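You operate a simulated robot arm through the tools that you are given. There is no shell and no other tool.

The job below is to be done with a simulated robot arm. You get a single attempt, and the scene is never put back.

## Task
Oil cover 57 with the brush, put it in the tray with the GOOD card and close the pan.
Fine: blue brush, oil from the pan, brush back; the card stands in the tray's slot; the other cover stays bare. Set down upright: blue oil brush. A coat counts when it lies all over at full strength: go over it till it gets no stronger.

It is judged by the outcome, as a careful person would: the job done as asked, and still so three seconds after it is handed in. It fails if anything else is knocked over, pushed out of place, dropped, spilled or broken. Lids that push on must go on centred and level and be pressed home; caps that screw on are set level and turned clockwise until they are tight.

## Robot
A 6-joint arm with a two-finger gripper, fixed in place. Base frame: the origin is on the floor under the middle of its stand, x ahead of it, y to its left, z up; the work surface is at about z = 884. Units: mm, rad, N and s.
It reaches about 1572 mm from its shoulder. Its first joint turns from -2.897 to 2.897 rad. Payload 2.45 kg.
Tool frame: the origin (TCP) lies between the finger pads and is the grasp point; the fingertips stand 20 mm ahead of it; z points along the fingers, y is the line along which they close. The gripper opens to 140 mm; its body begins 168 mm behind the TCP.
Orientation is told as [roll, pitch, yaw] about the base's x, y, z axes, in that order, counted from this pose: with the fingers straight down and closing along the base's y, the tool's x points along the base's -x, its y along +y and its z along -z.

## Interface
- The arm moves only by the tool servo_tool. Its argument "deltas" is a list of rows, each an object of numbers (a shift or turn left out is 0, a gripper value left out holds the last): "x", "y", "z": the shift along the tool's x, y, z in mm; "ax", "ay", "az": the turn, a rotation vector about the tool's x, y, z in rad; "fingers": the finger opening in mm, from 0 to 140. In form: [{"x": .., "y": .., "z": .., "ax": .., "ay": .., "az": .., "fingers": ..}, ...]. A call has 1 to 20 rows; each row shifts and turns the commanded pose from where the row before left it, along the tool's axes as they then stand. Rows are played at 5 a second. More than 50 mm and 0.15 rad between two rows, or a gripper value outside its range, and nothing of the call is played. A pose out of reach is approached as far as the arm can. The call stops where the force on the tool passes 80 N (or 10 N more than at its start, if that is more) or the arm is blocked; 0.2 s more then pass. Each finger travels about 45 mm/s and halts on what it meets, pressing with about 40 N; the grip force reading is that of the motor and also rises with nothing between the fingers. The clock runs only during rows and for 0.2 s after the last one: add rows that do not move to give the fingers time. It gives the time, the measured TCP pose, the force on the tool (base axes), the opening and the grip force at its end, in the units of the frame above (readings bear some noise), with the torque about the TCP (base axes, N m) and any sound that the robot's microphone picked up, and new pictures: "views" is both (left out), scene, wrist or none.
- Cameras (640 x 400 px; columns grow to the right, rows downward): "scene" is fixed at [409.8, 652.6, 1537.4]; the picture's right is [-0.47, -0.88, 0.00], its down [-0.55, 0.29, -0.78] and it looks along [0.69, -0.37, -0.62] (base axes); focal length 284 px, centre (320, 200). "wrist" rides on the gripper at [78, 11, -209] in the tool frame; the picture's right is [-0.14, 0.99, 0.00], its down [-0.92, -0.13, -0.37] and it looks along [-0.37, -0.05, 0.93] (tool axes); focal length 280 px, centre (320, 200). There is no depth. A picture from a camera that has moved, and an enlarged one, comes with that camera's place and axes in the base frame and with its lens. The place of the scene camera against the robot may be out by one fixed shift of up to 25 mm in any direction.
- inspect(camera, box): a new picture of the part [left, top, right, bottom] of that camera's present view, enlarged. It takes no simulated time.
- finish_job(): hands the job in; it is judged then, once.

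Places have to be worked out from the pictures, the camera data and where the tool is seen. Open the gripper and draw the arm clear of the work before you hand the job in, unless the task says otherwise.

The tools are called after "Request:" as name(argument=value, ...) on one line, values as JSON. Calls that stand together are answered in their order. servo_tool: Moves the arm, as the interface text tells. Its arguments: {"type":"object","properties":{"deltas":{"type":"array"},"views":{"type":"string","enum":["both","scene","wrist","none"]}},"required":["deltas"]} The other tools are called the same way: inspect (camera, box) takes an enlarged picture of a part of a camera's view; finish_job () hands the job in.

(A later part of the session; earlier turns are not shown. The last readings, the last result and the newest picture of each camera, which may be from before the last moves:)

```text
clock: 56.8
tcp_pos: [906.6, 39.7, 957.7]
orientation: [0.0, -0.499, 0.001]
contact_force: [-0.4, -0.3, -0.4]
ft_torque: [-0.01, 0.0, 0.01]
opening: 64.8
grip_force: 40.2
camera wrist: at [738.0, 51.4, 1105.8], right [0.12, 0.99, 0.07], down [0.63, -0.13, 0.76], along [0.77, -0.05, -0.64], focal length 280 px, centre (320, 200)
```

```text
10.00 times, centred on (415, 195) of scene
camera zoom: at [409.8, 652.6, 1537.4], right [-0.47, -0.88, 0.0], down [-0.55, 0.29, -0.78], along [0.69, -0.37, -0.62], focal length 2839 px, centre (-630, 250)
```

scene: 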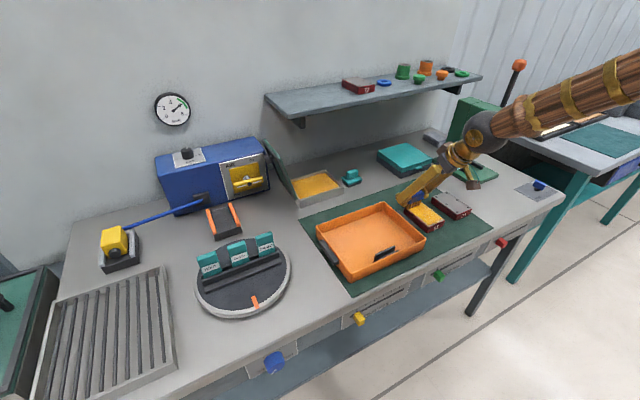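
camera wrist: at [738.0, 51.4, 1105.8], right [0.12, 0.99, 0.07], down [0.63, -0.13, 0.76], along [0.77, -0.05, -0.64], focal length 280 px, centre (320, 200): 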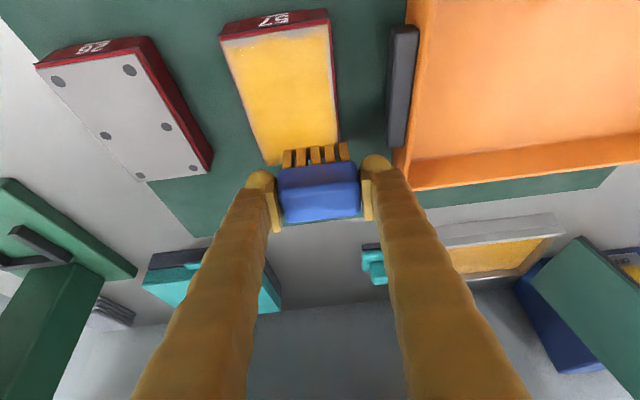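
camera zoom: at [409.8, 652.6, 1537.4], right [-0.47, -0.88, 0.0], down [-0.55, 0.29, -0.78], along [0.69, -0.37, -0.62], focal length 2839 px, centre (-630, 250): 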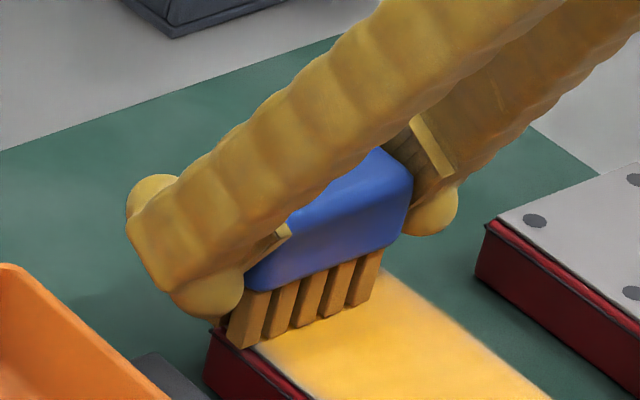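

The brush is still level in the grip; it has only slid up about 3 mm. The bolt heads at the near end still show faintly, so that end needs more passes. I'll go to the near end and work it back and forth under contact.

Request:
servo_tool(deltas=[{"x": -4.8, "z": -8.8}, {"x": 26.3, "z": -14.4, "y": -4}, {"x": 26.3, "z": -14.4, "y": -4}, {"x": 21.9, "z": -12, "y": -4}, {"x": 4.8, "z": 8.8}, {"x": 1.2, "z": 2.2}, {}], views="none")

```text
clock: 58.4
tcp_pos: [823.2, 28.9, 955.2]
orientation: [-0.002, -0.506, 0.0]
contact_force: [-0.4, 4.1, 49.1]
ft_torque: [0.04, 0.73, -0.06]
opening: 65.4
grip_force: 40.2
```

Contact is firm at 49 N; I'll ease it 1 mm and stroke back and forth over the near 30 mm at three y positions.

Request:
servo_tool(deltas=[{"x": -0.55, "z": -1.0}, {"x": 8.78, "z": -4.79}, {"x": 8.78, "z": -4.79}, {"x": -8.78, "z": 4.79}, {"x": -8.78, "z": 4.79}, {"y": 5.5}, {"y": 5.5}, {"x": 8.78, "z": -4.79}, {"x": 8.78, "z": -4.79}, {"x": -8.78, "z": 4.79}, {"x": -8.78, "z": 4.79}, {"y": -8}, {"y": -8}, {"y": -8}, {"x": 8.78, "z": -4.79}, {"x": 8.78, "z": -4.79}, {"x": -8.78, "z": 4.79}, {"x": -8.78, "z": 4.79}], views="none")

Request:
servo_tool(deltas=[{"x": -4.8, "z": -8.8}, {"x": -35, "z": 19.1}, {"x": -35, "z": 19.1}, {}], views="both")

Request:
inspect(camera="scene", box=[405, 195, 450, 235])

Request:
inspect(camera="wrist", box=[210, 0, 430, 138])

```text
clock: 62.2
tcp_pos: [819.8, 15.2, 954.7]
orientation: [-0.002, -0.501, 0.002]
contact_force: [-0.1, -0.6, 0.1]
ft_torque: [-0.04, 0.07, 0.01]
opening: 65.0
grip_force: 40.0
```

```text
clock: 63.2
tcp_pos: [900.4, 14.7, 962.5]
orientation: [0.001, -0.5, 0.0]
contact_force: [0.5, -0.5, -1.1]
ft_torque: [0.0, 0.0, 0.0]
opening: 65.1
grip_force: 40.1
camera wrist: at [731.0, 26.9, 1108.7], right [0.12, 0.99, 0.07], down [0.63, -0.13, 0.76], along [0.77, -0.05, -0.64], focal length 280 px, centre (320, 200)
```

scene: 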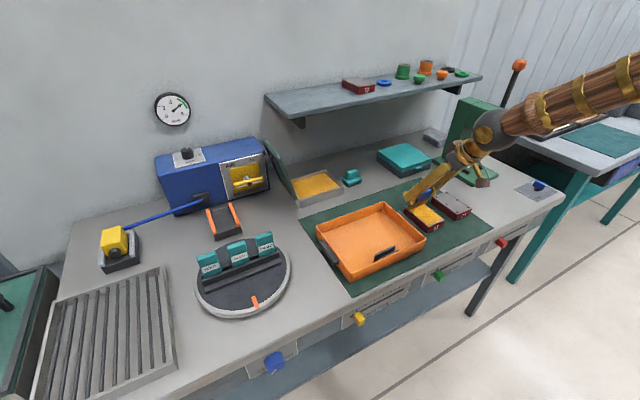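
wrist: 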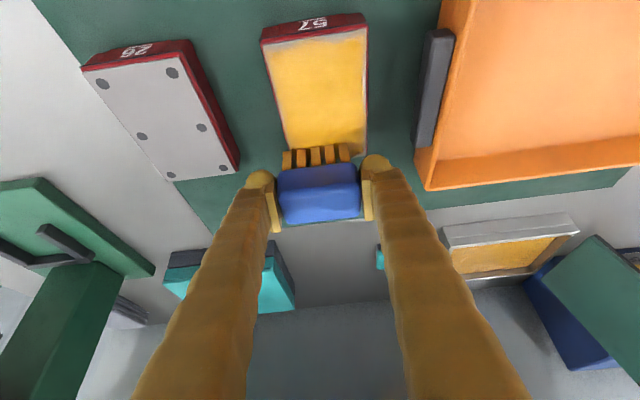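

```text
10.00 times, centred on (428, 215) of scene
camera zoom: at [409.8, 652.6, 1537.4], right [-0.47, -0.88, 0.0], down [-0.55, 0.29, -0.78], along [0.69, -0.37, -0.62], focal length 2839 px, centre (-755, 50)
```

zoom: 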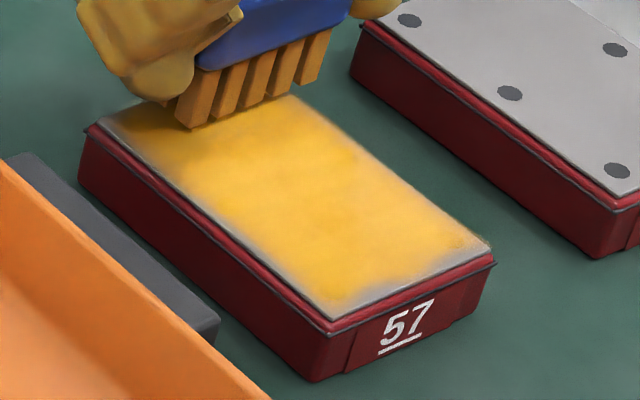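

```text
2.90 times, centred on (320, 69) of wrist
camera zoom: at [731.0, 26.9, 1108.7], right [0.12, 0.99, 0.07], down [0.63, -0.13, 0.76], along [0.77, -0.05, -0.64], focal length 813 px, centre (320, 580)
```

zoom: 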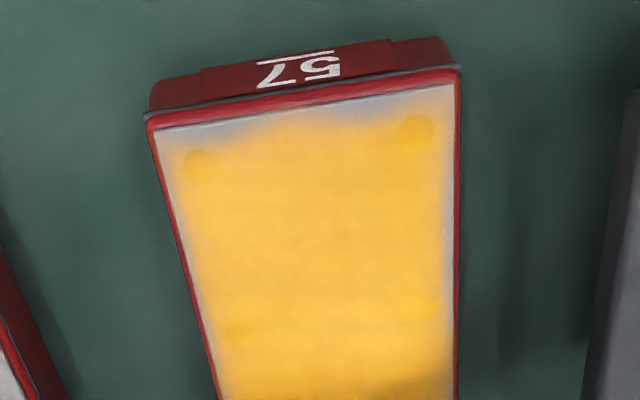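

The visible coat isn't changing much at the edges. I'll raise the brush and back off so the wrist camera sees the whole cover top, to judge what is really bare.

Request:
servo_tool(deltas=[{"x": -12, "z": -21.9}, {"x": -12, "z": -21.9}, {"x": -35, "z": 19.1, "y": 5}, {"x": -35, "z": 19.1, "y": 5}, {}], views="wrist")

Request:
inspect(camera="wrist", box=[240, 0, 400, 150])

Request:
inspect(camera="scene", box=[400, 190, 455, 235])

```text
clock: 64.4
tcp_pos: [981.7, 23.4, 1016.5]
orientation: [0.0, -0.499, 0.002]
contact_force: [-0.9, -0.3, -0.2]
ft_torque: [-0.02, 0.0, -0.02]
opening: 65.1
grip_force: 40.3
camera wrist: at [812.1, 35.4, 1164.0], right [0.12, 0.99, 0.07], down [0.63, -0.13, 0.76], along [0.77, -0.05, -0.64], focal length 280 px, centre (320, 200)
```

wrist: 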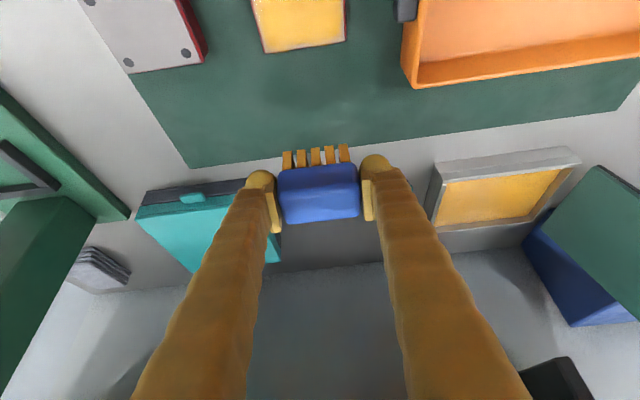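

```text
2.67 times, centred on (320, 75) of wrist
camera zoom: at [812.1, 35.4, 1164.0], right [0.12, 0.99, 0.07], down [0.63, -0.13, 0.76], along [0.77, -0.05, -0.64], focal length 748 px, centre (320, 533)
```

zoom: 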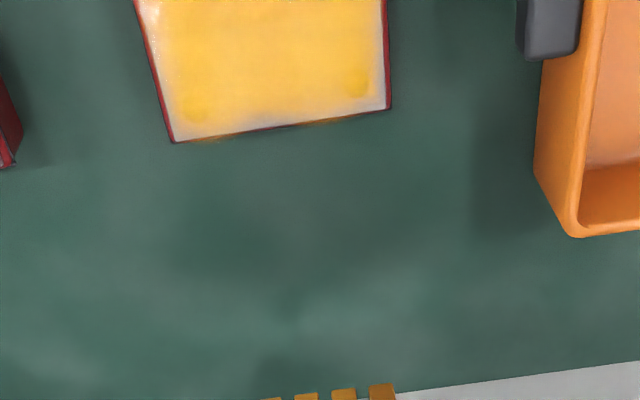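

```text
8.89 times, centred on (428, 212) of scene
camera zoom: at [409.8, 652.6, 1537.4], right [-0.47, -0.88, 0.0], down [-0.55, 0.29, -0.78], along [0.69, -0.37, -0.62], focal length 2524 px, centre (-636, 89)
```

zoom: 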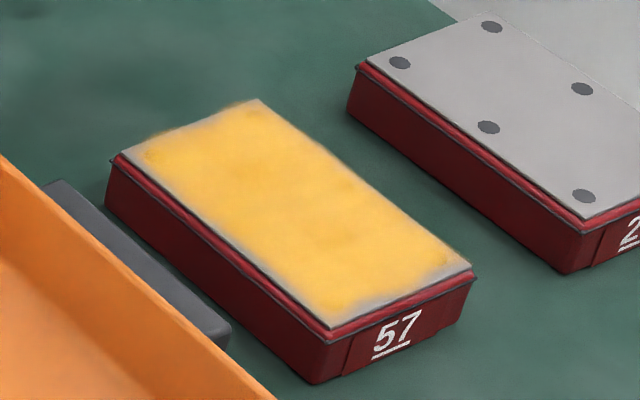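

Now the bare zones are plain: about 5 mm along the near edge and the +y side, plus the +y far corner. I suspect the brush ran dry, so I'll check the bristles' colour before going to reload.

Request:
inspect(camera="wrist", box=[260, 130, 380, 205])

Request:
inspect(camera="scene", box=[375, 140, 435, 190])

```text
5.33 times, centred on (320, 168) of wrist
camera zoom: at [812.1, 35.4, 1164.0], right [0.12, 0.99, 0.07], down [0.63, -0.13, 0.76], along [0.77, -0.05, -0.64], focal length 1495 px, centre (320, 373)
```

zoom: 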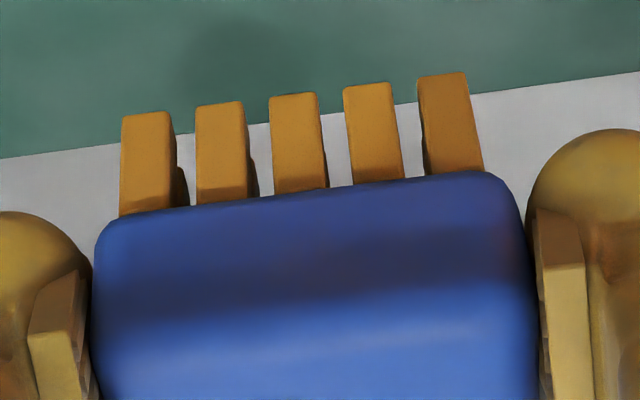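

```text
8.00 times, centred on (405, 165) of scene
camera zoom: at [409.8, 652.6, 1537.4], right [-0.47, -0.88, 0.0], down [-0.55, 0.29, -0.78], along [0.69, -0.37, -0.62], focal length 2271 px, centre (-360, 480)
```

zoom: 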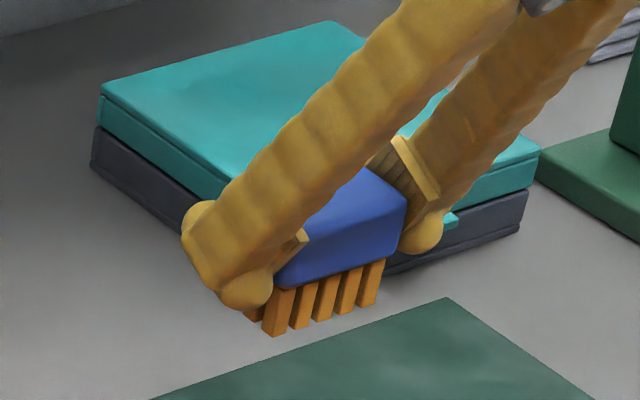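

The bristles look the same as before, so colour doesn't tell the load. I'll go back to the pan for a longer, firmer dip at a fresh spot.

Request:
servo_tool(deltas=[{"x": -38.6, "z": 21.1}, {"x": -38.6, "z": 21.1}, {"x": -38.6, "z": 21.1}, {"x": -38.6, "z": 21.1}, {"y": 41}, {"y": 41}, {"y": 41}, {"y": 41}, {"y": 41}, {"y": 41}, {"x": 9.6, "z": 17.55}, {"x": 9.6, "z": 17.55}, {"x": 9.6, "z": 17.55}, {"x": 2.9, "z": 5.26}, {}], views="wrist")

```text
clock: 67.6
tcp_pos: [1156.7, 271.3, 949.7]
orientation: [0.0, -0.499, 0.0]
contact_force: [0.2, -0.3, -0.8]
ft_torque: [-0.01, 0.03, -0.01]
opening: 64.9
grip_force: 39.7
camera wrist: at [987.1, 282.4, 1097.4], right [0.12, 0.99, 0.07], down [0.63, -0.13, 0.76], along [0.77, -0.05, -0.64], focal length 280 px, centre (320, 200)
```

wrist: 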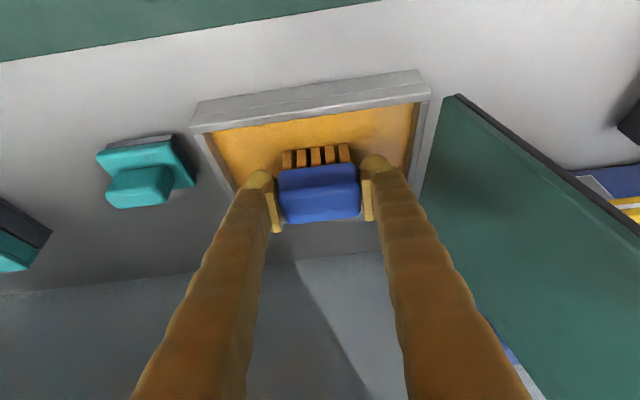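

Now I'll lower until the bristles press on the oil.

Request:
servo_tool(deltas=[{"x": 1.2, "z": 2.2}, {"x": 1.2, "z": 2.2}, {"x": 0.72, "z": 1.32}, {}], views="none")

```text
clock: 68.6
tcp_pos: [1155.5, 269.7, 944.6]
orientation: [0.001, -0.502, 0.001]
contact_force: [1.7, -2.9, 18.8]
ft_torque: [-0.1, 0.26, 0.02]
opening: 64.6
grip_force: 40.1
```

Contact is at 19 N; I'll work the brush gently around in the oil for a moment.

Request:
servo_tool(deltas=[{"x": 0.24, "z": 0.44}, {"x": 8.78, "z": -4.79}, {"y": 6}, {"y": 6}, {"x": -8.78, "z": 4.79}, {"x": -8.78, "z": 4.79}, {"y": -6}, {"y": -6}, {"x": 8.78, "z": -4.79}, {}, {}], views="wrist")

Request:
inspect(camera="wrist", box=[260, 130, 380, 205])

```text
clock: 71.0
tcp_pos: [1156.6, 270.8, 941.4]
orientation: [0.001, -0.499, 0.002]
contact_force: [4.8, -9.2, 29.4]
ft_torque: [-0.19, 0.26, 0.16]
opening: 65.7
grip_force: 39.6
camera wrist: at [987.9, 282.6, 1089.1], right [0.12, 0.99, 0.07], down [0.63, -0.13, 0.76], along [0.77, -0.05, -0.64], focal length 280 px, centre (320, 200)
```

wrist: 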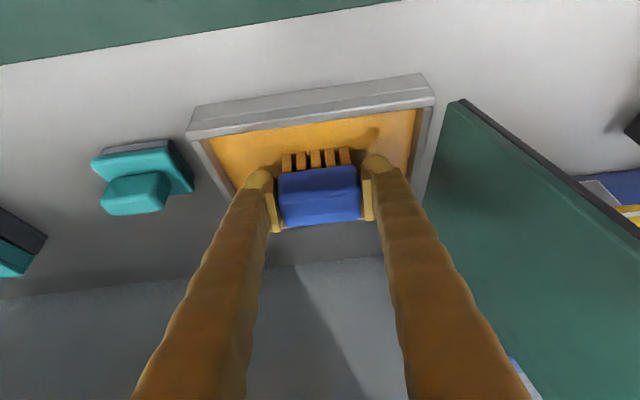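

```text
5.33 times, centred on (320, 168) of wrist
camera zoom: at [987.9, 282.6, 1089.1], right [0.12, 0.99, 0.07], down [0.63, -0.13, 0.76], along [0.77, -0.05, -0.64], focal length 1495 px, centre (320, 373)
```

zoom: 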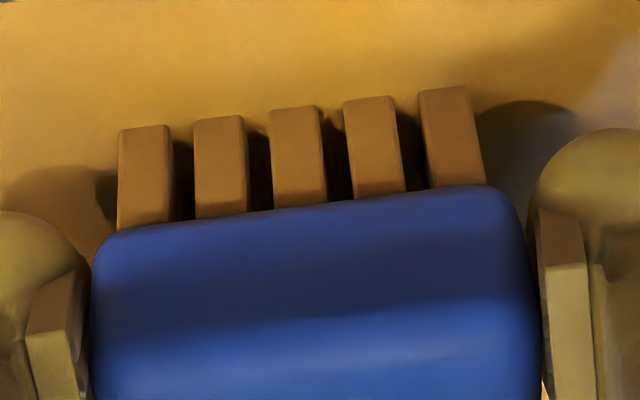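

The brush slid up a little more in the grip, so from now on I'll use lighter contact. I'll lift off and return to the cover's near end.

Request:
servo_tool(deltas=[{"x": -9.6, "z": -17.5}, {"x": -11, "z": -20.2}, {"x": -11, "z": -20.2}, {"y": -40.3}, {"y": -40.3}, {"y": -40.3}, {"y": -40.3}, {"y": -40.3}, {"y": -39.5}, {"x": 35.76, "z": -19.53}, {"x": 35.76, "z": -19.53}, {"x": 35.76, "z": -19.53}, {"x": 35.76, "z": -19.53}, {"x": 35.76, "z": -19.53}, {"x": 35.76, "z": -19.53}, {"x": 35.76, "z": -19.53}, {"x": 35.76, "z": -19.53}, {}], views="wrist")

Request:
inspect(camera="scene", box=[395, 175, 455, 235])

```text
clock: 74.8
tcp_pos: [831.8, 31.6, 1007.4]
orientation: [-0.002, -0.501, 0.0]
contact_force: [-0.8, -0.2, -2.1]
ft_torque: [0.01, -0.03, -0.01]
opening: 65.7
grip_force: 40.2
camera wrist: at [663.5, 43.1, 1155.3], right [0.12, 0.99, 0.07], down [0.63, -0.13, 0.77], along [0.77, -0.05, -0.64], focal length 280 px, centre (320, 200)
```

wrist: 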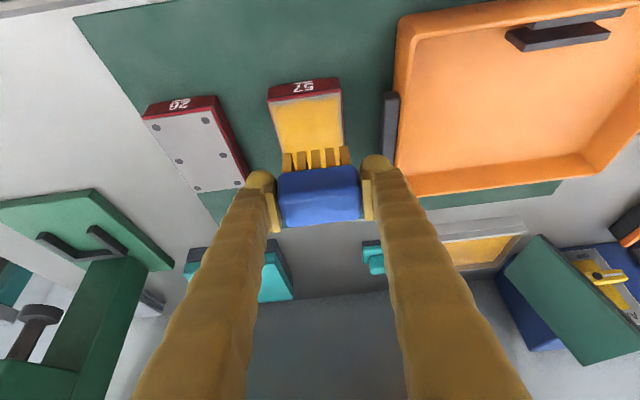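

```text
6.67 times, centred on (425, 205) of scene
camera zoom: at [409.8, 652.6, 1537.4], right [-0.47, -0.88, 0.0], down [-0.55, 0.29, -0.78], along [0.69, -0.37, -0.62], focal length 1893 px, centre (-380, 167)
```

zoom: 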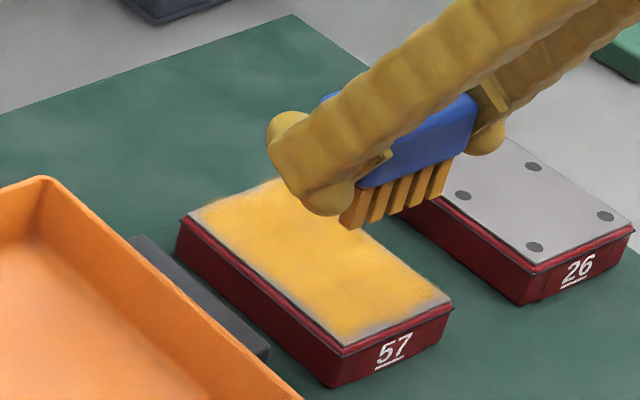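

I'm over the near end. I'll lower at about x 806, y 38 to just above contact.

Request:
servo_tool(deltas=[{"x": 22.8, "z": -12.5, "y": 6}, {"x": 9.6, "z": 17.55}, {"x": 9.6, "z": 17.55}, {"x": 5.3, "z": 9.65}, {}], views="none")

Request:
servo_tool(deltas=[{"x": 0.72, "z": 1.32}, {}], views="none")

```text
clock: 76.0
tcp_pos: [805.0, 35.9, 955.3]
orientation: [-0.001, -0.499, -0.001]
contact_force: [0.2, -0.2, -1.0]
ft_torque: [0.0, 0.02, 0.02]
opening: 65.7
grip_force: 39.8
```

```text
clock: 76.6
tcp_pos: [805.3, 35.9, 953.9]
orientation: [-0.001, -0.5, -0.001]
contact_force: [-0.5, -0.8, -0.6]
ft_torque: [0.01, 0.0, 0.02]
opening: 65.6
grip_force: 40.1
```

Still free; I'll feel downward in 1 mm steps for a light contact.

Request:
servo_tool(deltas=[{"x": 0.48, "z": 0.88}, {}], views="none")

Request:
servo_tool(deltas=[{"x": 0.36, "z": 0.66}, {}], views="none")

```text
clock: 77.2
tcp_pos: [805.4, 35.5, 953.7]
orientation: [0.0, -0.5, 0.0]
contact_force: [0.3, -0.7, -1.1]
ft_torque: [0.0, -0.02, 0.0]
opening: 65.4
grip_force: 40.2
```

```text
clock: 77.8
tcp_pos: [805.3, 35.6, 953.4]
orientation: [0.0, -0.5, -0.001]
contact_force: [0.4, -0.1, -1.3]
ft_torque: [-0.01, -0.03, 0.02]
opening: 65.8
grip_force: 39.8
```

Request:
servo_tool(deltas=[{"x": 0.48, "z": 0.88}, {}], views="wrist")

Request:
inspect(camera="scene", box=[400, 185, 455, 235])

Request:
inspect(camera="wrist", box=[240, 110, 400, 210])

```text
clock: 78.4
tcp_pos: [803.8, 36.4, 952.6]
orientation: [0.001, -0.501, 0.0]
contact_force: [0.4, 1.5, 7.9]
ft_torque: [0.11, 0.02, -0.01]
opening: 65.7
grip_force: 40.3
camera wrist: at [635.3, 46.9, 1099.4], right [0.12, 0.99, 0.07], down [0.63, -0.13, 0.77], along [0.77, -0.05, -0.64], focal length 280 px, centre (320, 200)
```

wrist: 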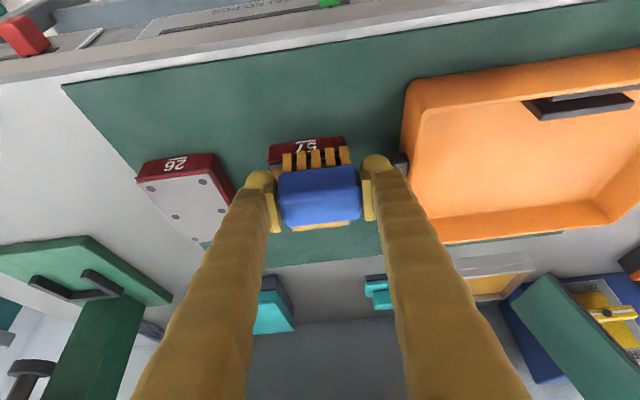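

```text
8.00 times, centred on (428, 210) of scene
camera zoom: at [409.8, 652.6, 1537.4], right [-0.47, -0.88, 0.0], down [-0.55, 0.29, -0.78], along [0.69, -0.37, -0.62], focal length 2271 px, centre (-540, 120)
```

zoom: 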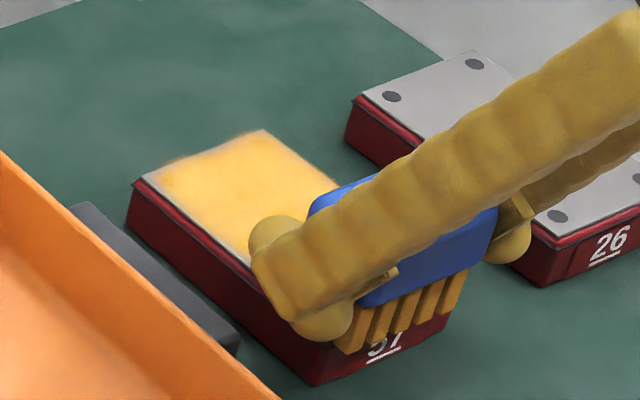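

```text
4.00 times, centred on (320, 160) of wrist
camera zoom: at [635.3, 46.9, 1099.4], right [0.12, 0.99, 0.07], down [0.63, -0.13, 0.77], along [0.77, -0.05, -0.64], focal length 1122 px, centre (320, 360)
```

zoom: 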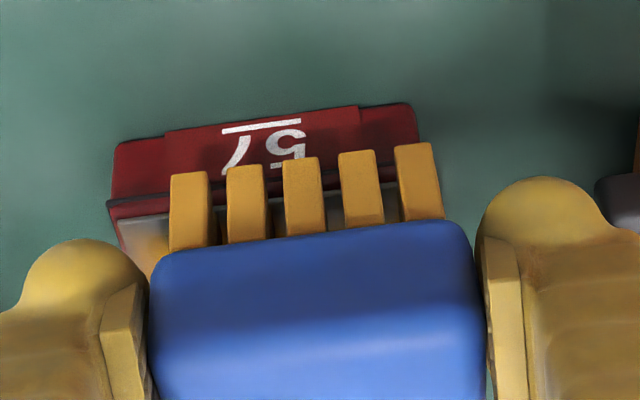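

Light contact at 8 N. I'll move in 5 mm and sweep the near strip side to side, then view it.

Request:
servo_tool(deltas=[{"x": -4.39, "z": 2.4}, {"x": 0.2, "z": 0.35}, {"y": -6}, {"y": -6}, {"y": -6}, {"y": -5}, {"y": 6}, {"y": 6}, {"y": 6}, {"y": 5}, {"y": 3}], views="none")

Request:
servo_tool(deltas=[{"x": -8.78, "z": 4.79}, {"x": -8.78, "z": 4.79}, {"x": -8.78, "z": 4.79}, {"x": -8.78, "z": 4.79}], views="both")

Request:
inspect(camera="scene", box=[400, 185, 455, 235])

Request:
inspect(camera="wrist", box=[210, 60, 430, 198])

```text
clock: 80.8
tcp_pos: [809.0, 38.6, 949.5]
orientation: [0.0, -0.5, -0.001]
contact_force: [3.8, -10.6, 32.8]
ft_torque: [0.01, 0.13, 0.03]
opening: 65.9
grip_force: 39.6
```

```text
clock: 81.8
tcp_pos: [848.2, 39.3, 950.7]
orientation: [0.0, -0.499, 0.003]
contact_force: [-9.5, -0.9, 32.4]
ft_torque: [0.08, 0.85, -0.02]
opening: 66.3
grip_force: 40.1
camera wrist: at [680.4, 50.9, 1097.5], right [0.12, 0.99, 0.07], down [0.63, -0.13, 0.77], along [0.77, -0.05, -0.64], focal length 280 px, centre (320, 200)
```

scene: 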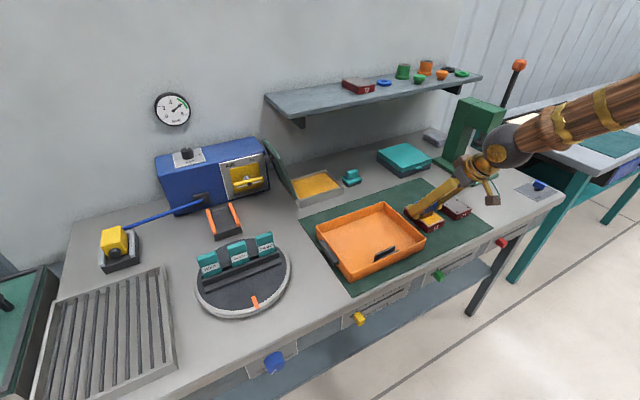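
wrist: 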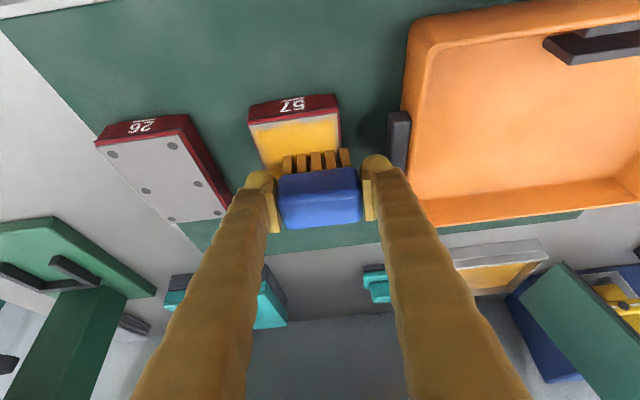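

```text
8.00 times, centred on (428, 210) of scene
camera zoom: at [409.8, 652.6, 1537.4], right [-0.47, -0.88, 0.0], down [-0.55, 0.29, -0.78], along [0.69, -0.37, -0.62], focal length 2271 px, centre (-540, 120)
```

zoom: 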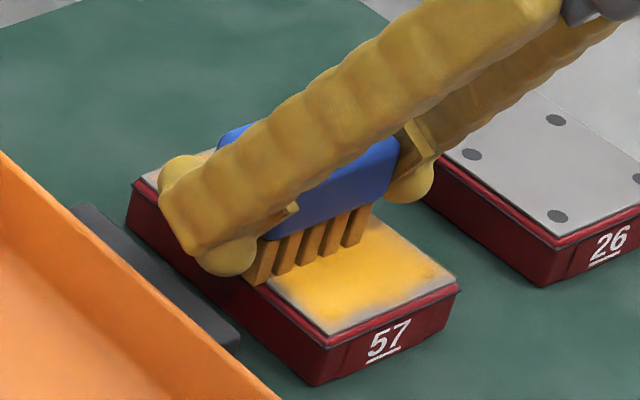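

```text
2.90 times, centred on (320, 129) of wrist
camera zoom: at [680.4, 50.9, 1097.5], right [0.12, 0.99, 0.07], down [0.63, -0.13, 0.77], along [0.77, -0.05, -0.64], focal length 813 px, centre (320, 406)
```

zoom: 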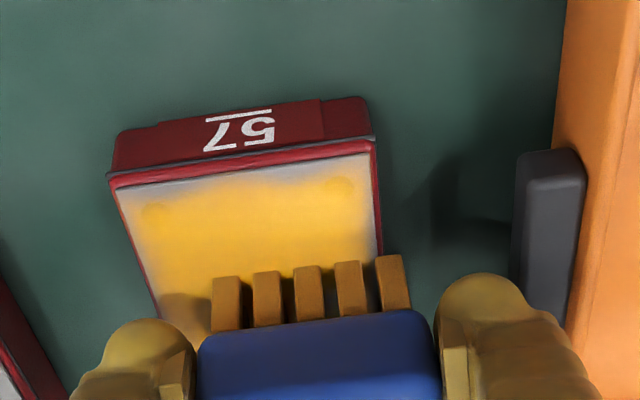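

The front strip isn't taking oil, and the brush shows a slight pitch in the grip (tips swung about 4° toward +x), so it isn't meeting the surface flat. I'll take it home, set it down flat, re-grip it lower and firmer, then re-dip and use lighter strokes.

Request:
servo_tool(deltas=[{"x": -9.6, "z": -17.55}, {"x": -9.6, "z": -17.55}, {"x": -9.6, "z": -17.55}, {"x": -37.86, "z": 20.68, "y": -4.5}, {"x": -37.86, "z": 20.68, "y": -4.5}, {"x": -37.86, "z": 20.68, "y": -4.5}, {"x": -37.86, "z": 20.68, "y": -4.5}, {"x": -37.86, "z": 20.68, "y": -4.5}, {"x": -37.86, "z": 20.68}, {"x": -37.86, "z": 20.68}, {}], views="both")

Request:
inspect(camera="wrist", box=[260, 130, 380, 230])

Request:
inspect(camera="scene", box=[340, 120, 420, 180])

```text
clock: 84.2
tcp_pos: [1150.1, 14.4, 1010.3]
orientation: [0.002, -0.5, 0.002]
contact_force: [0.0, 0.2, 0.0]
ft_torque: [0.01, 0.03, -0.01]
opening: 66.2
grip_force: 40.1
camera wrist: at [981.6, 26.2, 1158.1], right [0.12, 0.99, 0.07], down [0.63, -0.13, 0.76], along [0.77, -0.05, -0.64], focal length 280 px, centre (320, 200)
```

scene: 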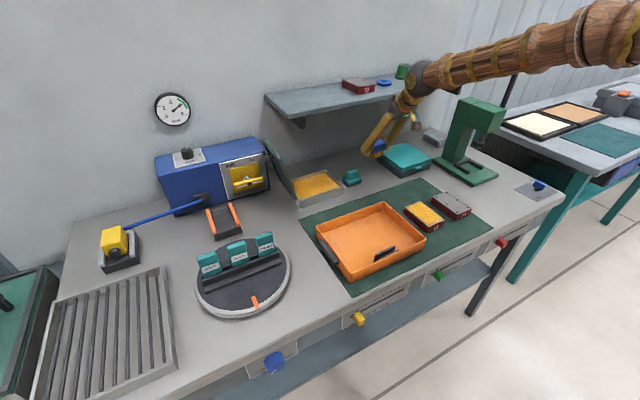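
wrist: 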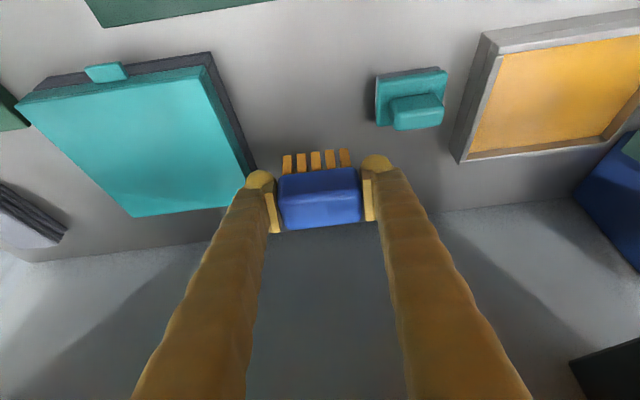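

```text
4.00 times, centred on (320, 180) of wrist
camera zoom: at [981.6, 26.2, 1158.1], right [0.12, 0.99, 0.07], down [0.63, -0.13, 0.76], along [0.77, -0.05, -0.64], focal length 1122 px, centre (320, 280)
```

zoom: 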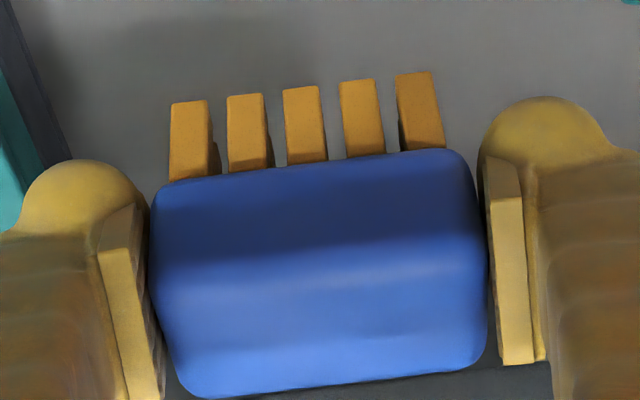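

```text
6.67 times, centred on (380, 150) of scene
camera zoom: at [409.8, 652.6, 1537.4], right [-0.47, -0.88, 0.0], down [-0.55, 0.29, -0.78], along [0.69, -0.37, -0.62], focal length 1893 px, centre (-80, 533)
```

zoom: 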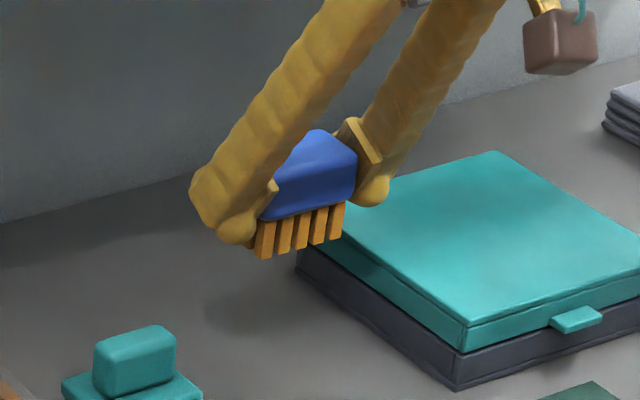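

The brush turns out to be level, just about 10 mm higher in the grip than at first. I'll check the cover's present state from the scene camera at high zoom.

Request:
inspect(camera="scene", box=[402, 195, 450, 231])

Request:
inspect(camera="scene", box=[400, 190, 455, 235])

```text
11.11 times, centred on (426, 213) of scene
camera zoom: at [409.8, 652.6, 1537.4], right [-0.47, -0.88, 0.0], down [-0.55, 0.29, -0.78], along [0.69, -0.37, -0.62], focal length 3155 px, centre (-858, 56)
```

zoom: 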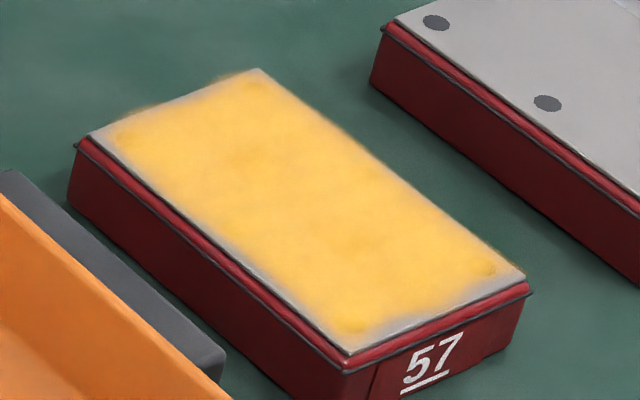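

```text
8.89 times, centred on (428, 212) of scene
camera zoom: at [409.8, 652.6, 1537.4], right [-0.47, -0.88, 0.0], down [-0.55, 0.29, -0.78], along [0.69, -0.37, -0.62], focal length 2524 px, centre (-636, 89)
```

zoom: 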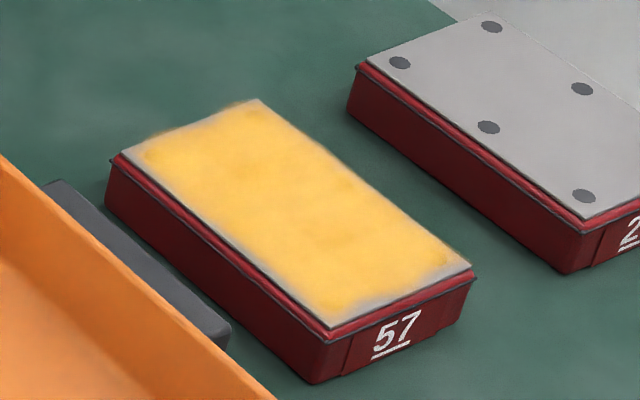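

The coat looks slightly improved, but the corners remain weaker than the middle. Before continuing I'll restore a good grip: set the brush down here at its home spot, and re-grip it lower on the block.

Request:
servo_tool(deltas=[{"x": 8.44, "z": 15.45}, {"x": 8.44, "z": 15.45}, {"x": 8.44, "z": 15.45}, {"x": 8.44, "z": 15.45}, {"x": 6.7, "z": 12.3}, {}], views="both")

Request:
inspect(camera="scene", box=[340, 130, 420, 190])

Request:
inspect(camera="wrist", box=[230, 90, 430, 215])

```text
clock: 85.6
tcp_pos: [1150.0, 15.5, 930.7]
orientation: [0.001, -0.5, 0.0]
contact_force: [0.0, 0.4, -1.7]
ft_torque: [0.0, 0.02, -0.03]
opening: 66.2
grip_force: 39.8
camera wrist: at [981.8, 27.7, 1077.3], right [0.12, 0.99, 0.07], down [0.63, -0.13, 0.76], along [0.77, -0.05, -0.64], focal length 280 px, centre (320, 200)
```

scene: 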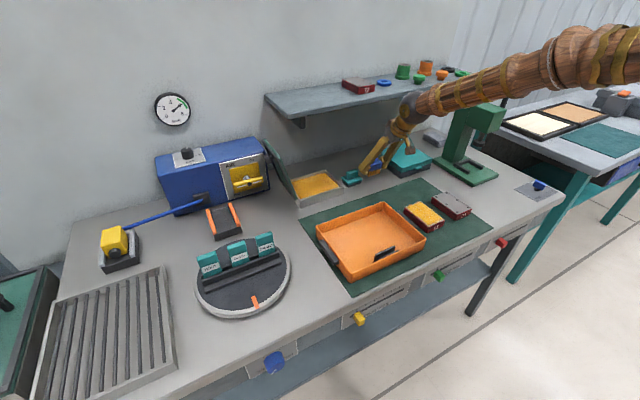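
wrist: 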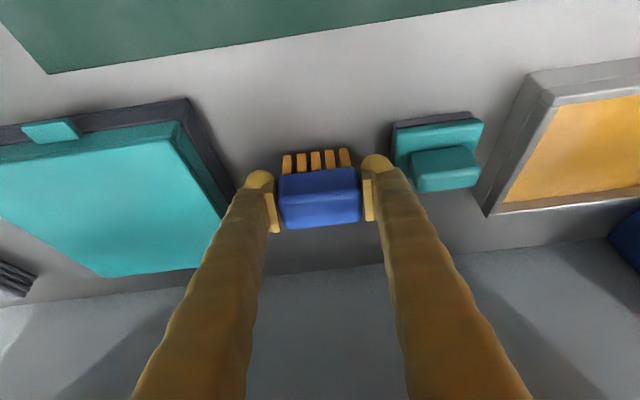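

```text
6.67 times, centred on (380, 160) of scene
camera zoom: at [409.8, 652.6, 1537.4], right [-0.47, -0.88, 0.0], down [-0.55, 0.29, -0.78], along [0.69, -0.37, -0.62], focal length 1893 px, centre (-80, 467)
```

zoom: 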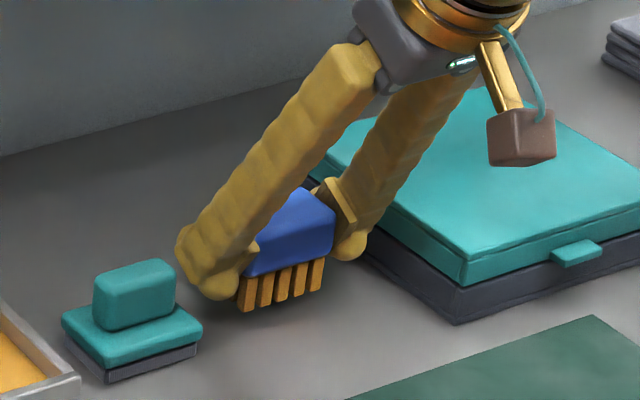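

```text
3.20 times, centred on (330, 152) of wrist
camera zoom: at [981.8, 27.7, 1077.3], right [0.12, 0.99, 0.07], down [0.63, -0.13, 0.76], along [0.77, -0.05, -0.64], focal length 897 px, centre (288, 352)
```

zoom: 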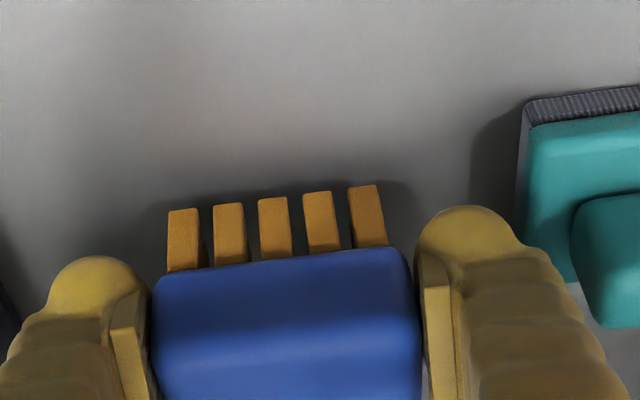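

The brush hangs just above its home spot. I'll shift 3 mm away from the teal pad for finger clearance and lower in small steps until the bristles touch the table.

Request:
servo_tool(deltas=[{"y": -3}, {"x": 2.4, "z": 4.39}, {"x": 1.92, "z": 3.51}, {}], views="none")

Request:
servo_tool(deltas=[{"x": 0.96, "z": 1.76}, {}], views="none")

```text
clock: 86.6
tcp_pos: [1151.9, 14.2, 919.8]
orientation: [-0.001, -0.499, 0.0]
contact_force: [-0.2, -0.1, -0.2]
ft_torque: [-0.02, -0.02, -0.01]
opening: 66.2
grip_force: 39.9
```

```text
clock: 87.2
tcp_pos: [1152.2, 13.6, 919.0]
orientation: [0.0, -0.501, 0.0]
contact_force: [-0.4, 0.0, 7.9]
ft_torque: [0.3, 0.16, 0.02]
opening: 66.4
grip_force: 40.1
```

The bristles touch the table with about 8 N. I'll open just enough to release and view.

Request:
servo_tool(deltas=[{"fingers": 69}, {}, {}], views="wrist")

Request:
inspect(camera="wrist", box=[230, 90, 430, 215])

Request:
inspect(camera="scene", box=[340, 130, 420, 190])

```text
clock: 88.0
tcp_pos: [1151.0, 12.2, 919.0]
orientation: [0.001, -0.498, 0.001]
contact_force: [0.7, 0.0, -1.7]
ft_torque: [-0.02, -0.03, 0.0]
opening: 68.9
grip_force: 0.0
camera wrist: at [982.9, 25.5, 1065.2], right [0.12, 0.99, 0.07], down [0.63, -0.13, 0.76], along [0.77, -0.05, -0.64], focal length 280 px, centre (320, 200)
```

wrist: 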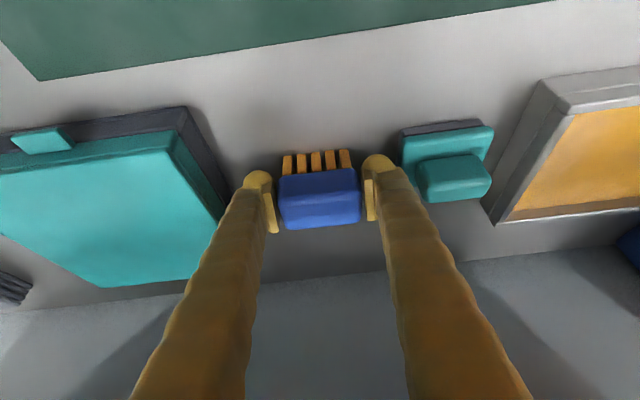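

```text
3.20 times, centred on (330, 152) of wrist
camera zoom: at [982.9, 25.5, 1065.2], right [0.12, 0.99, 0.07], down [0.63, -0.13, 0.76], along [0.77, -0.05, -0.64], focal length 897 px, centre (288, 352)
```

zoom: 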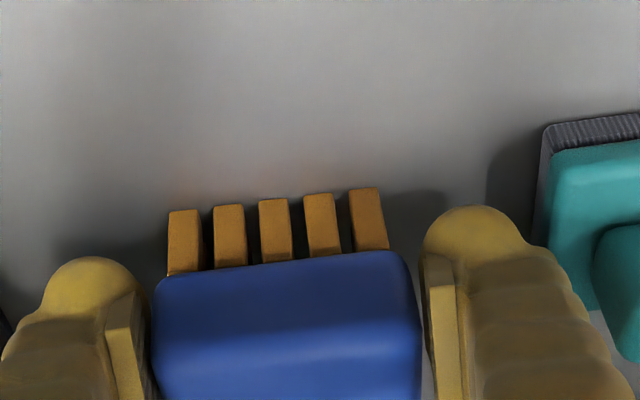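

```text
6.67 times, centred on (380, 160) of scene
camera zoom: at [409.8, 652.6, 1537.4], right [-0.47, -0.88, 0.0], down [-0.55, 0.29, -0.78], along [0.69, -0.37, -0.62], focal length 1893 px, centre (-80, 467)
```

zoom: 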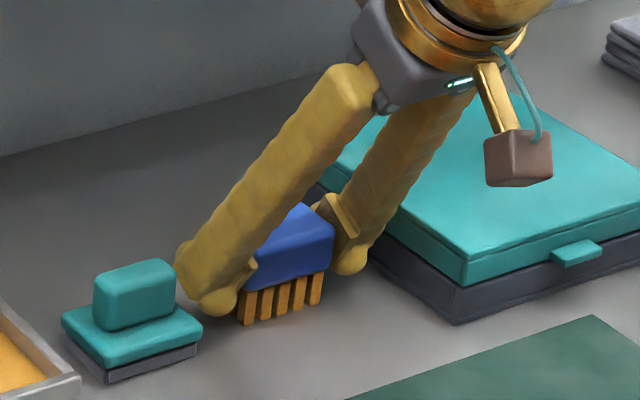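

The brush stands flat and free. I'll raise the fingers about 7 mm relative to it, centre, and close again.

Request:
servo_tool(deltas=[{"x": -3.0, "z": -2.35, "y": 1.5}, {"x": -3.0, "z": -2.35}, {}, {"fingers": 60}, {"fingers": 50}, {}, {}], views="wrist")

Request:
inspect(camera="wrist", box=[230, 90, 430, 215])

```text
clock: 89.6
tcp_pos: [1155.2, 14.9, 924.6]
orientation: [0.0, -0.499, -0.001]
contact_force: [-0.1, 0.1, 0.7]
ft_torque: [-0.01, 0.04, 0.01]
opening: 65.0
grip_force: 40.1
camera wrist: at [986.0, 26.1, 1071.7], right [0.12, 0.99, 0.07], down [0.63, -0.13, 0.76], along [0.77, -0.05, -0.64], focal length 280 px, centre (320, 200)
```

wrist: 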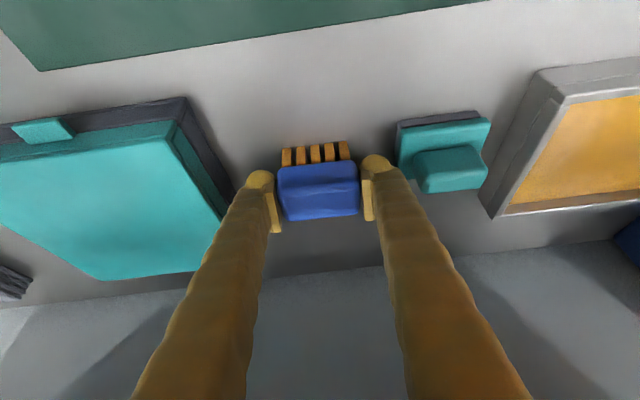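

```text
3.20 times, centred on (330, 152) of wrist
camera zoom: at [986.0, 26.1, 1071.7], right [0.12, 0.99, 0.07], down [0.63, -0.13, 0.76], along [0.77, -0.05, -0.64], focal length 897 px, centre (288, 352)
```

zoom: 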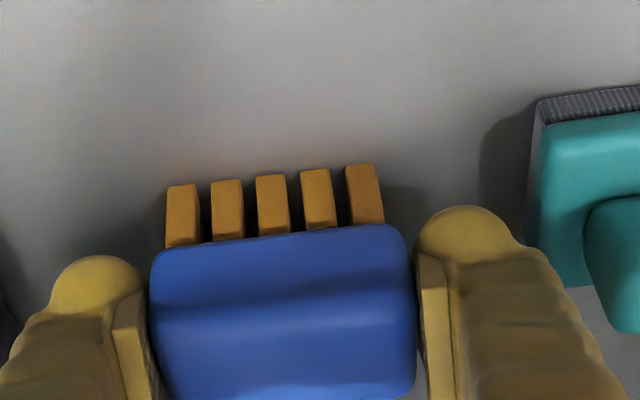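

Re-gripped at 65 mm with the bristles now about 41.5 mm below the TCP. I'll lift and go to the pan for a fresh dip.

Request:
servo_tool(deltas=[{"x": -9.84, "z": -18.0}, {"x": -9.84, "z": -18.0}, {"x": -9.84, "z": -18.0}, {"x": -9.84, "z": -18.0}, {"y": 42.5}, {"y": 42.5}, {"y": 42.5}, {"y": 42.5}, {"y": 42.5}, {"y": 42.5}, {"x": 9.6, "z": 17.55}, {"x": 9.6, "z": 17.55}, {"x": 5.75, "z": 10.53}, {}], views="none")

Request:
servo_tool(deltas=[{"x": 1.44, "z": 2.63}, {"x": 1.2, "z": 2.2}, {}], views="none")

```text
clock: 92.6
tcp_pos: [1153.8, 269.9, 954.1]
orientation: [0.0, -0.501, 0.0]
contact_force: [0.4, 0.7, -1.7]
ft_torque: [0.01, 0.0, 0.0]
opening: 64.9
grip_force: 39.7
```

```text
clock: 93.4
tcp_pos: [1153.5, 269.1, 949.9]
orientation: [0.003, -0.499, -0.001]
contact_force: [0.6, 0.0, -0.9]
ft_torque: [-0.01, 0.01, -0.01]
opening: 65.1
grip_force: 40.0
```

Request:
servo_tool(deltas=[{"x": 0.96, "z": 1.76}, {"x": 0.48, "z": 0.88}, {}], views="none")

```text
clock: 94.2
tcp_pos: [1154.3, 270.6, 946.5]
orientation: [0.0, -0.5, 0.0]
contact_force: [-3.6, 0.9, 13.4]
ft_torque: [-0.03, 0.25, -0.02]
opening: 65.0
grip_force: 40.1
```

The oil is touched at 13 N. I'll press slightly more, dwell, lift a little, shift 12 mm and press again so the bristles load fully.

Request:
servo_tool(deltas=[{"x": 0.48, "z": 0.88}, {}, {}, {"x": -2.88, "z": -5.26}, {"x": -10.5, "z": 5.75}, {"x": 2.88, "z": 5.26}, {}, {}], views="wrist")

Request:
inspect(camera="wrist", box=[200, 80, 440, 230])

```text
clock: 96.0
tcp_pos: [1164.1, 270.1, 945.8]
orientation: [0.002, -0.505, 0.0]
contact_force: [-6.5, 1.7, 42.3]
ft_torque: [-0.1, 0.61, -0.07]
opening: 64.9
grip_force: 39.9
camera wrist: at [995.7, 281.5, 1093.0], right [0.12, 0.99, 0.07], down [0.63, -0.13, 0.77], along [0.77, -0.05, -0.64], focal length 280 px, centre (320, 200)
```

wrist: 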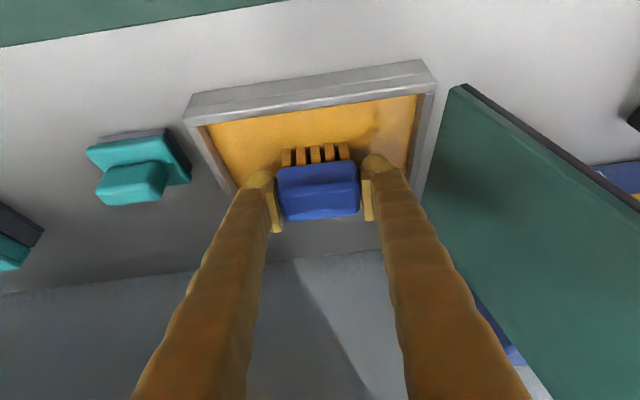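

```text
2.67 times, centred on (320, 155) of wrist
camera zoom: at [995.7, 281.5, 1093.0], right [0.12, 0.99, 0.07], down [0.63, -0.13, 0.77], along [0.77, -0.05, -0.64], focal length 748 px, centre (320, 320)
```

zoom: 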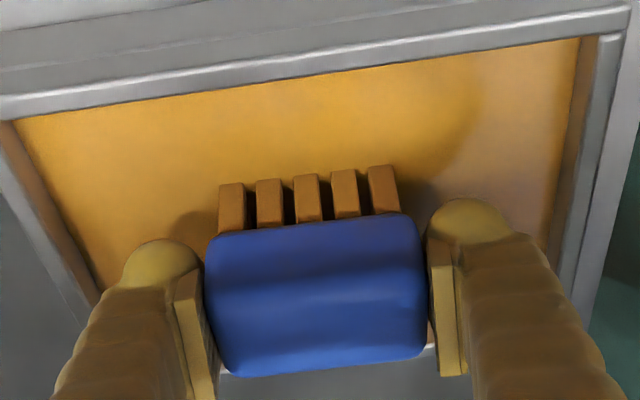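

The brush is loaded. I'll carry it to the cover's far +y corner, this time with the brush centred further over the +y edge (y≈46, which still clears the tray).

Request:
servo_tool(deltas=[{"x": -10.1, "z": -18.4}, {"x": -10.1, "z": -18.4}, {"x": -10.1, "z": -18.4}, {"y": -37.4}, {"y": -37.4}, {"y": -37.4}, {"y": -37.4}, {"y": -37.4}, {"y": -37.4}, {"x": 37.9, "z": -20.7}, {"x": 37.9, "z": -20.7}, {"x": 37.9, "z": -20.7}, {"x": 37.9, "z": -20.7}, {"x": 37.9, "z": -20.7}, {"x": 37.9, "z": -20.7}, {}], views="both")

Request:
inspect(camera="scene", box=[380, 165, 460, 235])

Request:
inspect(camera="wrist", box=[220, 40, 460, 190])

```text
clock: 99.4
tcp_pos: [907.9, 45.5, 1005.7]
orientation: [0.0, -0.498, 0.001]
contact_force: [-0.1, -0.8, -0.7]
ft_torque: [-0.02, 0.03, 0.01]
opening: 64.6
grip_force: 39.7
camera wrist: at [738.6, 58.0, 1153.1], right [0.12, 0.99, 0.07], down [0.63, -0.13, 0.76], along [0.77, -0.05, -0.64], focal length 280 px, centre (320, 200)
```

scene: 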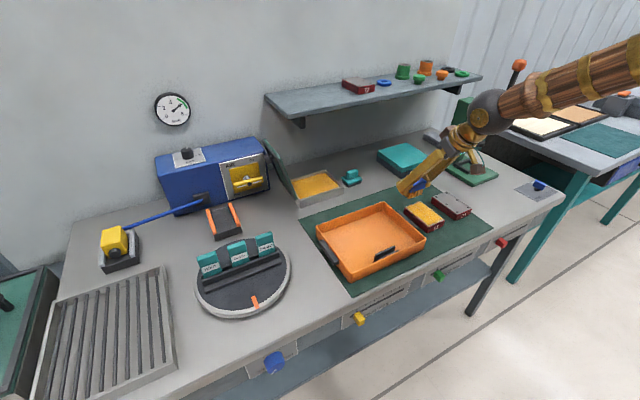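
wrist: 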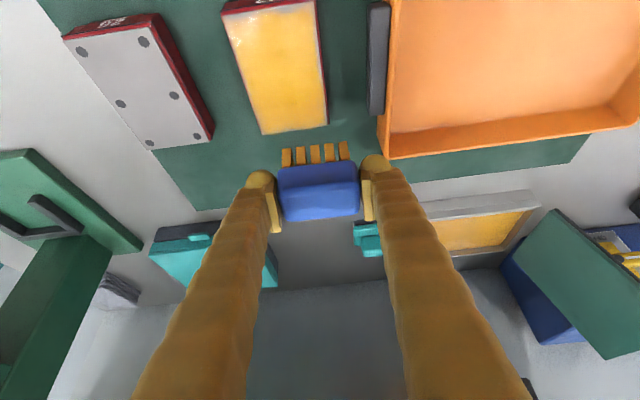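

```text
5.71 times, centred on (420, 200) of scene
camera zoom: at [409.8, 652.6, 1537.4], right [-0.47, -0.88, 0.0], down [-0.55, 0.29, -0.78], along [0.69, -0.37, -0.62], focal length 1622 px, centre (-251, 200)
```

zoom: 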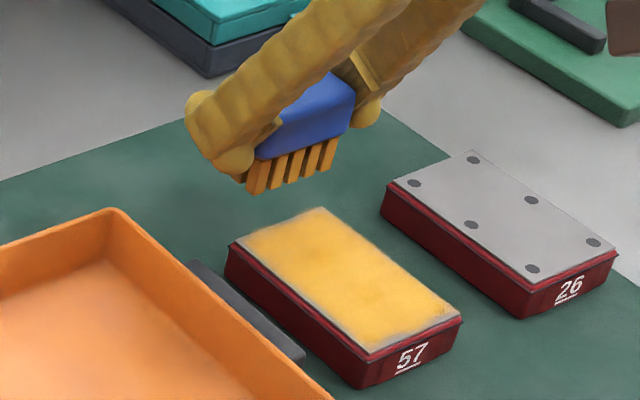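

```text
2.67 times, centred on (340, 115) of wrist
camera zoom: at [738.6, 58.0, 1153.1], right [0.12, 0.99, 0.07], down [0.63, -0.13, 0.76], along [0.77, -0.05, -0.64], focal length 748 px, centre (267, 427)
```

zoom: 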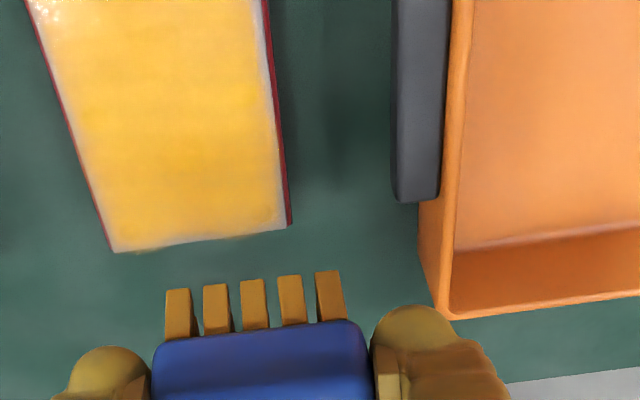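

From directly above, the bare +y strip is about 4–5 mm wide, and my finger clears the tray wall by several mm at y=46. I'll lower to contact and stroke along this edge.

Request:
servo_tool(deltas=[{"x": 7.67, "z": 14.04}, {"x": 7.67, "z": 14.04}, {"x": 7.67, "z": 14.04}, {"x": 3.0, "z": -1.64}, {"x": -3.0, "z": 1.64}], views="none")

```text
clock: 100.6
tcp_pos: [906.2, 46.4, 959.6]
orientation: [0.0, -0.5, 0.0]
contact_force: [-0.7, 0.9, -0.7]
ft_torque: [0.02, -0.03, -0.01]
opening: 64.5
grip_force: 40.0
```

Request:
servo_tool(deltas=[{"x": 1.0, "z": 1.8}, {"x": 3.0, "z": -1.64}, {"x": -3.0, "z": 1.64}], views="none")

```text
clock: 101.4
tcp_pos: [907.8, 46.8, 956.2]
orientation: [0.0, -0.501, 0.0]
contact_force: [-3.0, -0.7, 6.5]
ft_torque: [0.03, 0.19, 0.02]
opening: 65.1
grip_force: 40.2
```

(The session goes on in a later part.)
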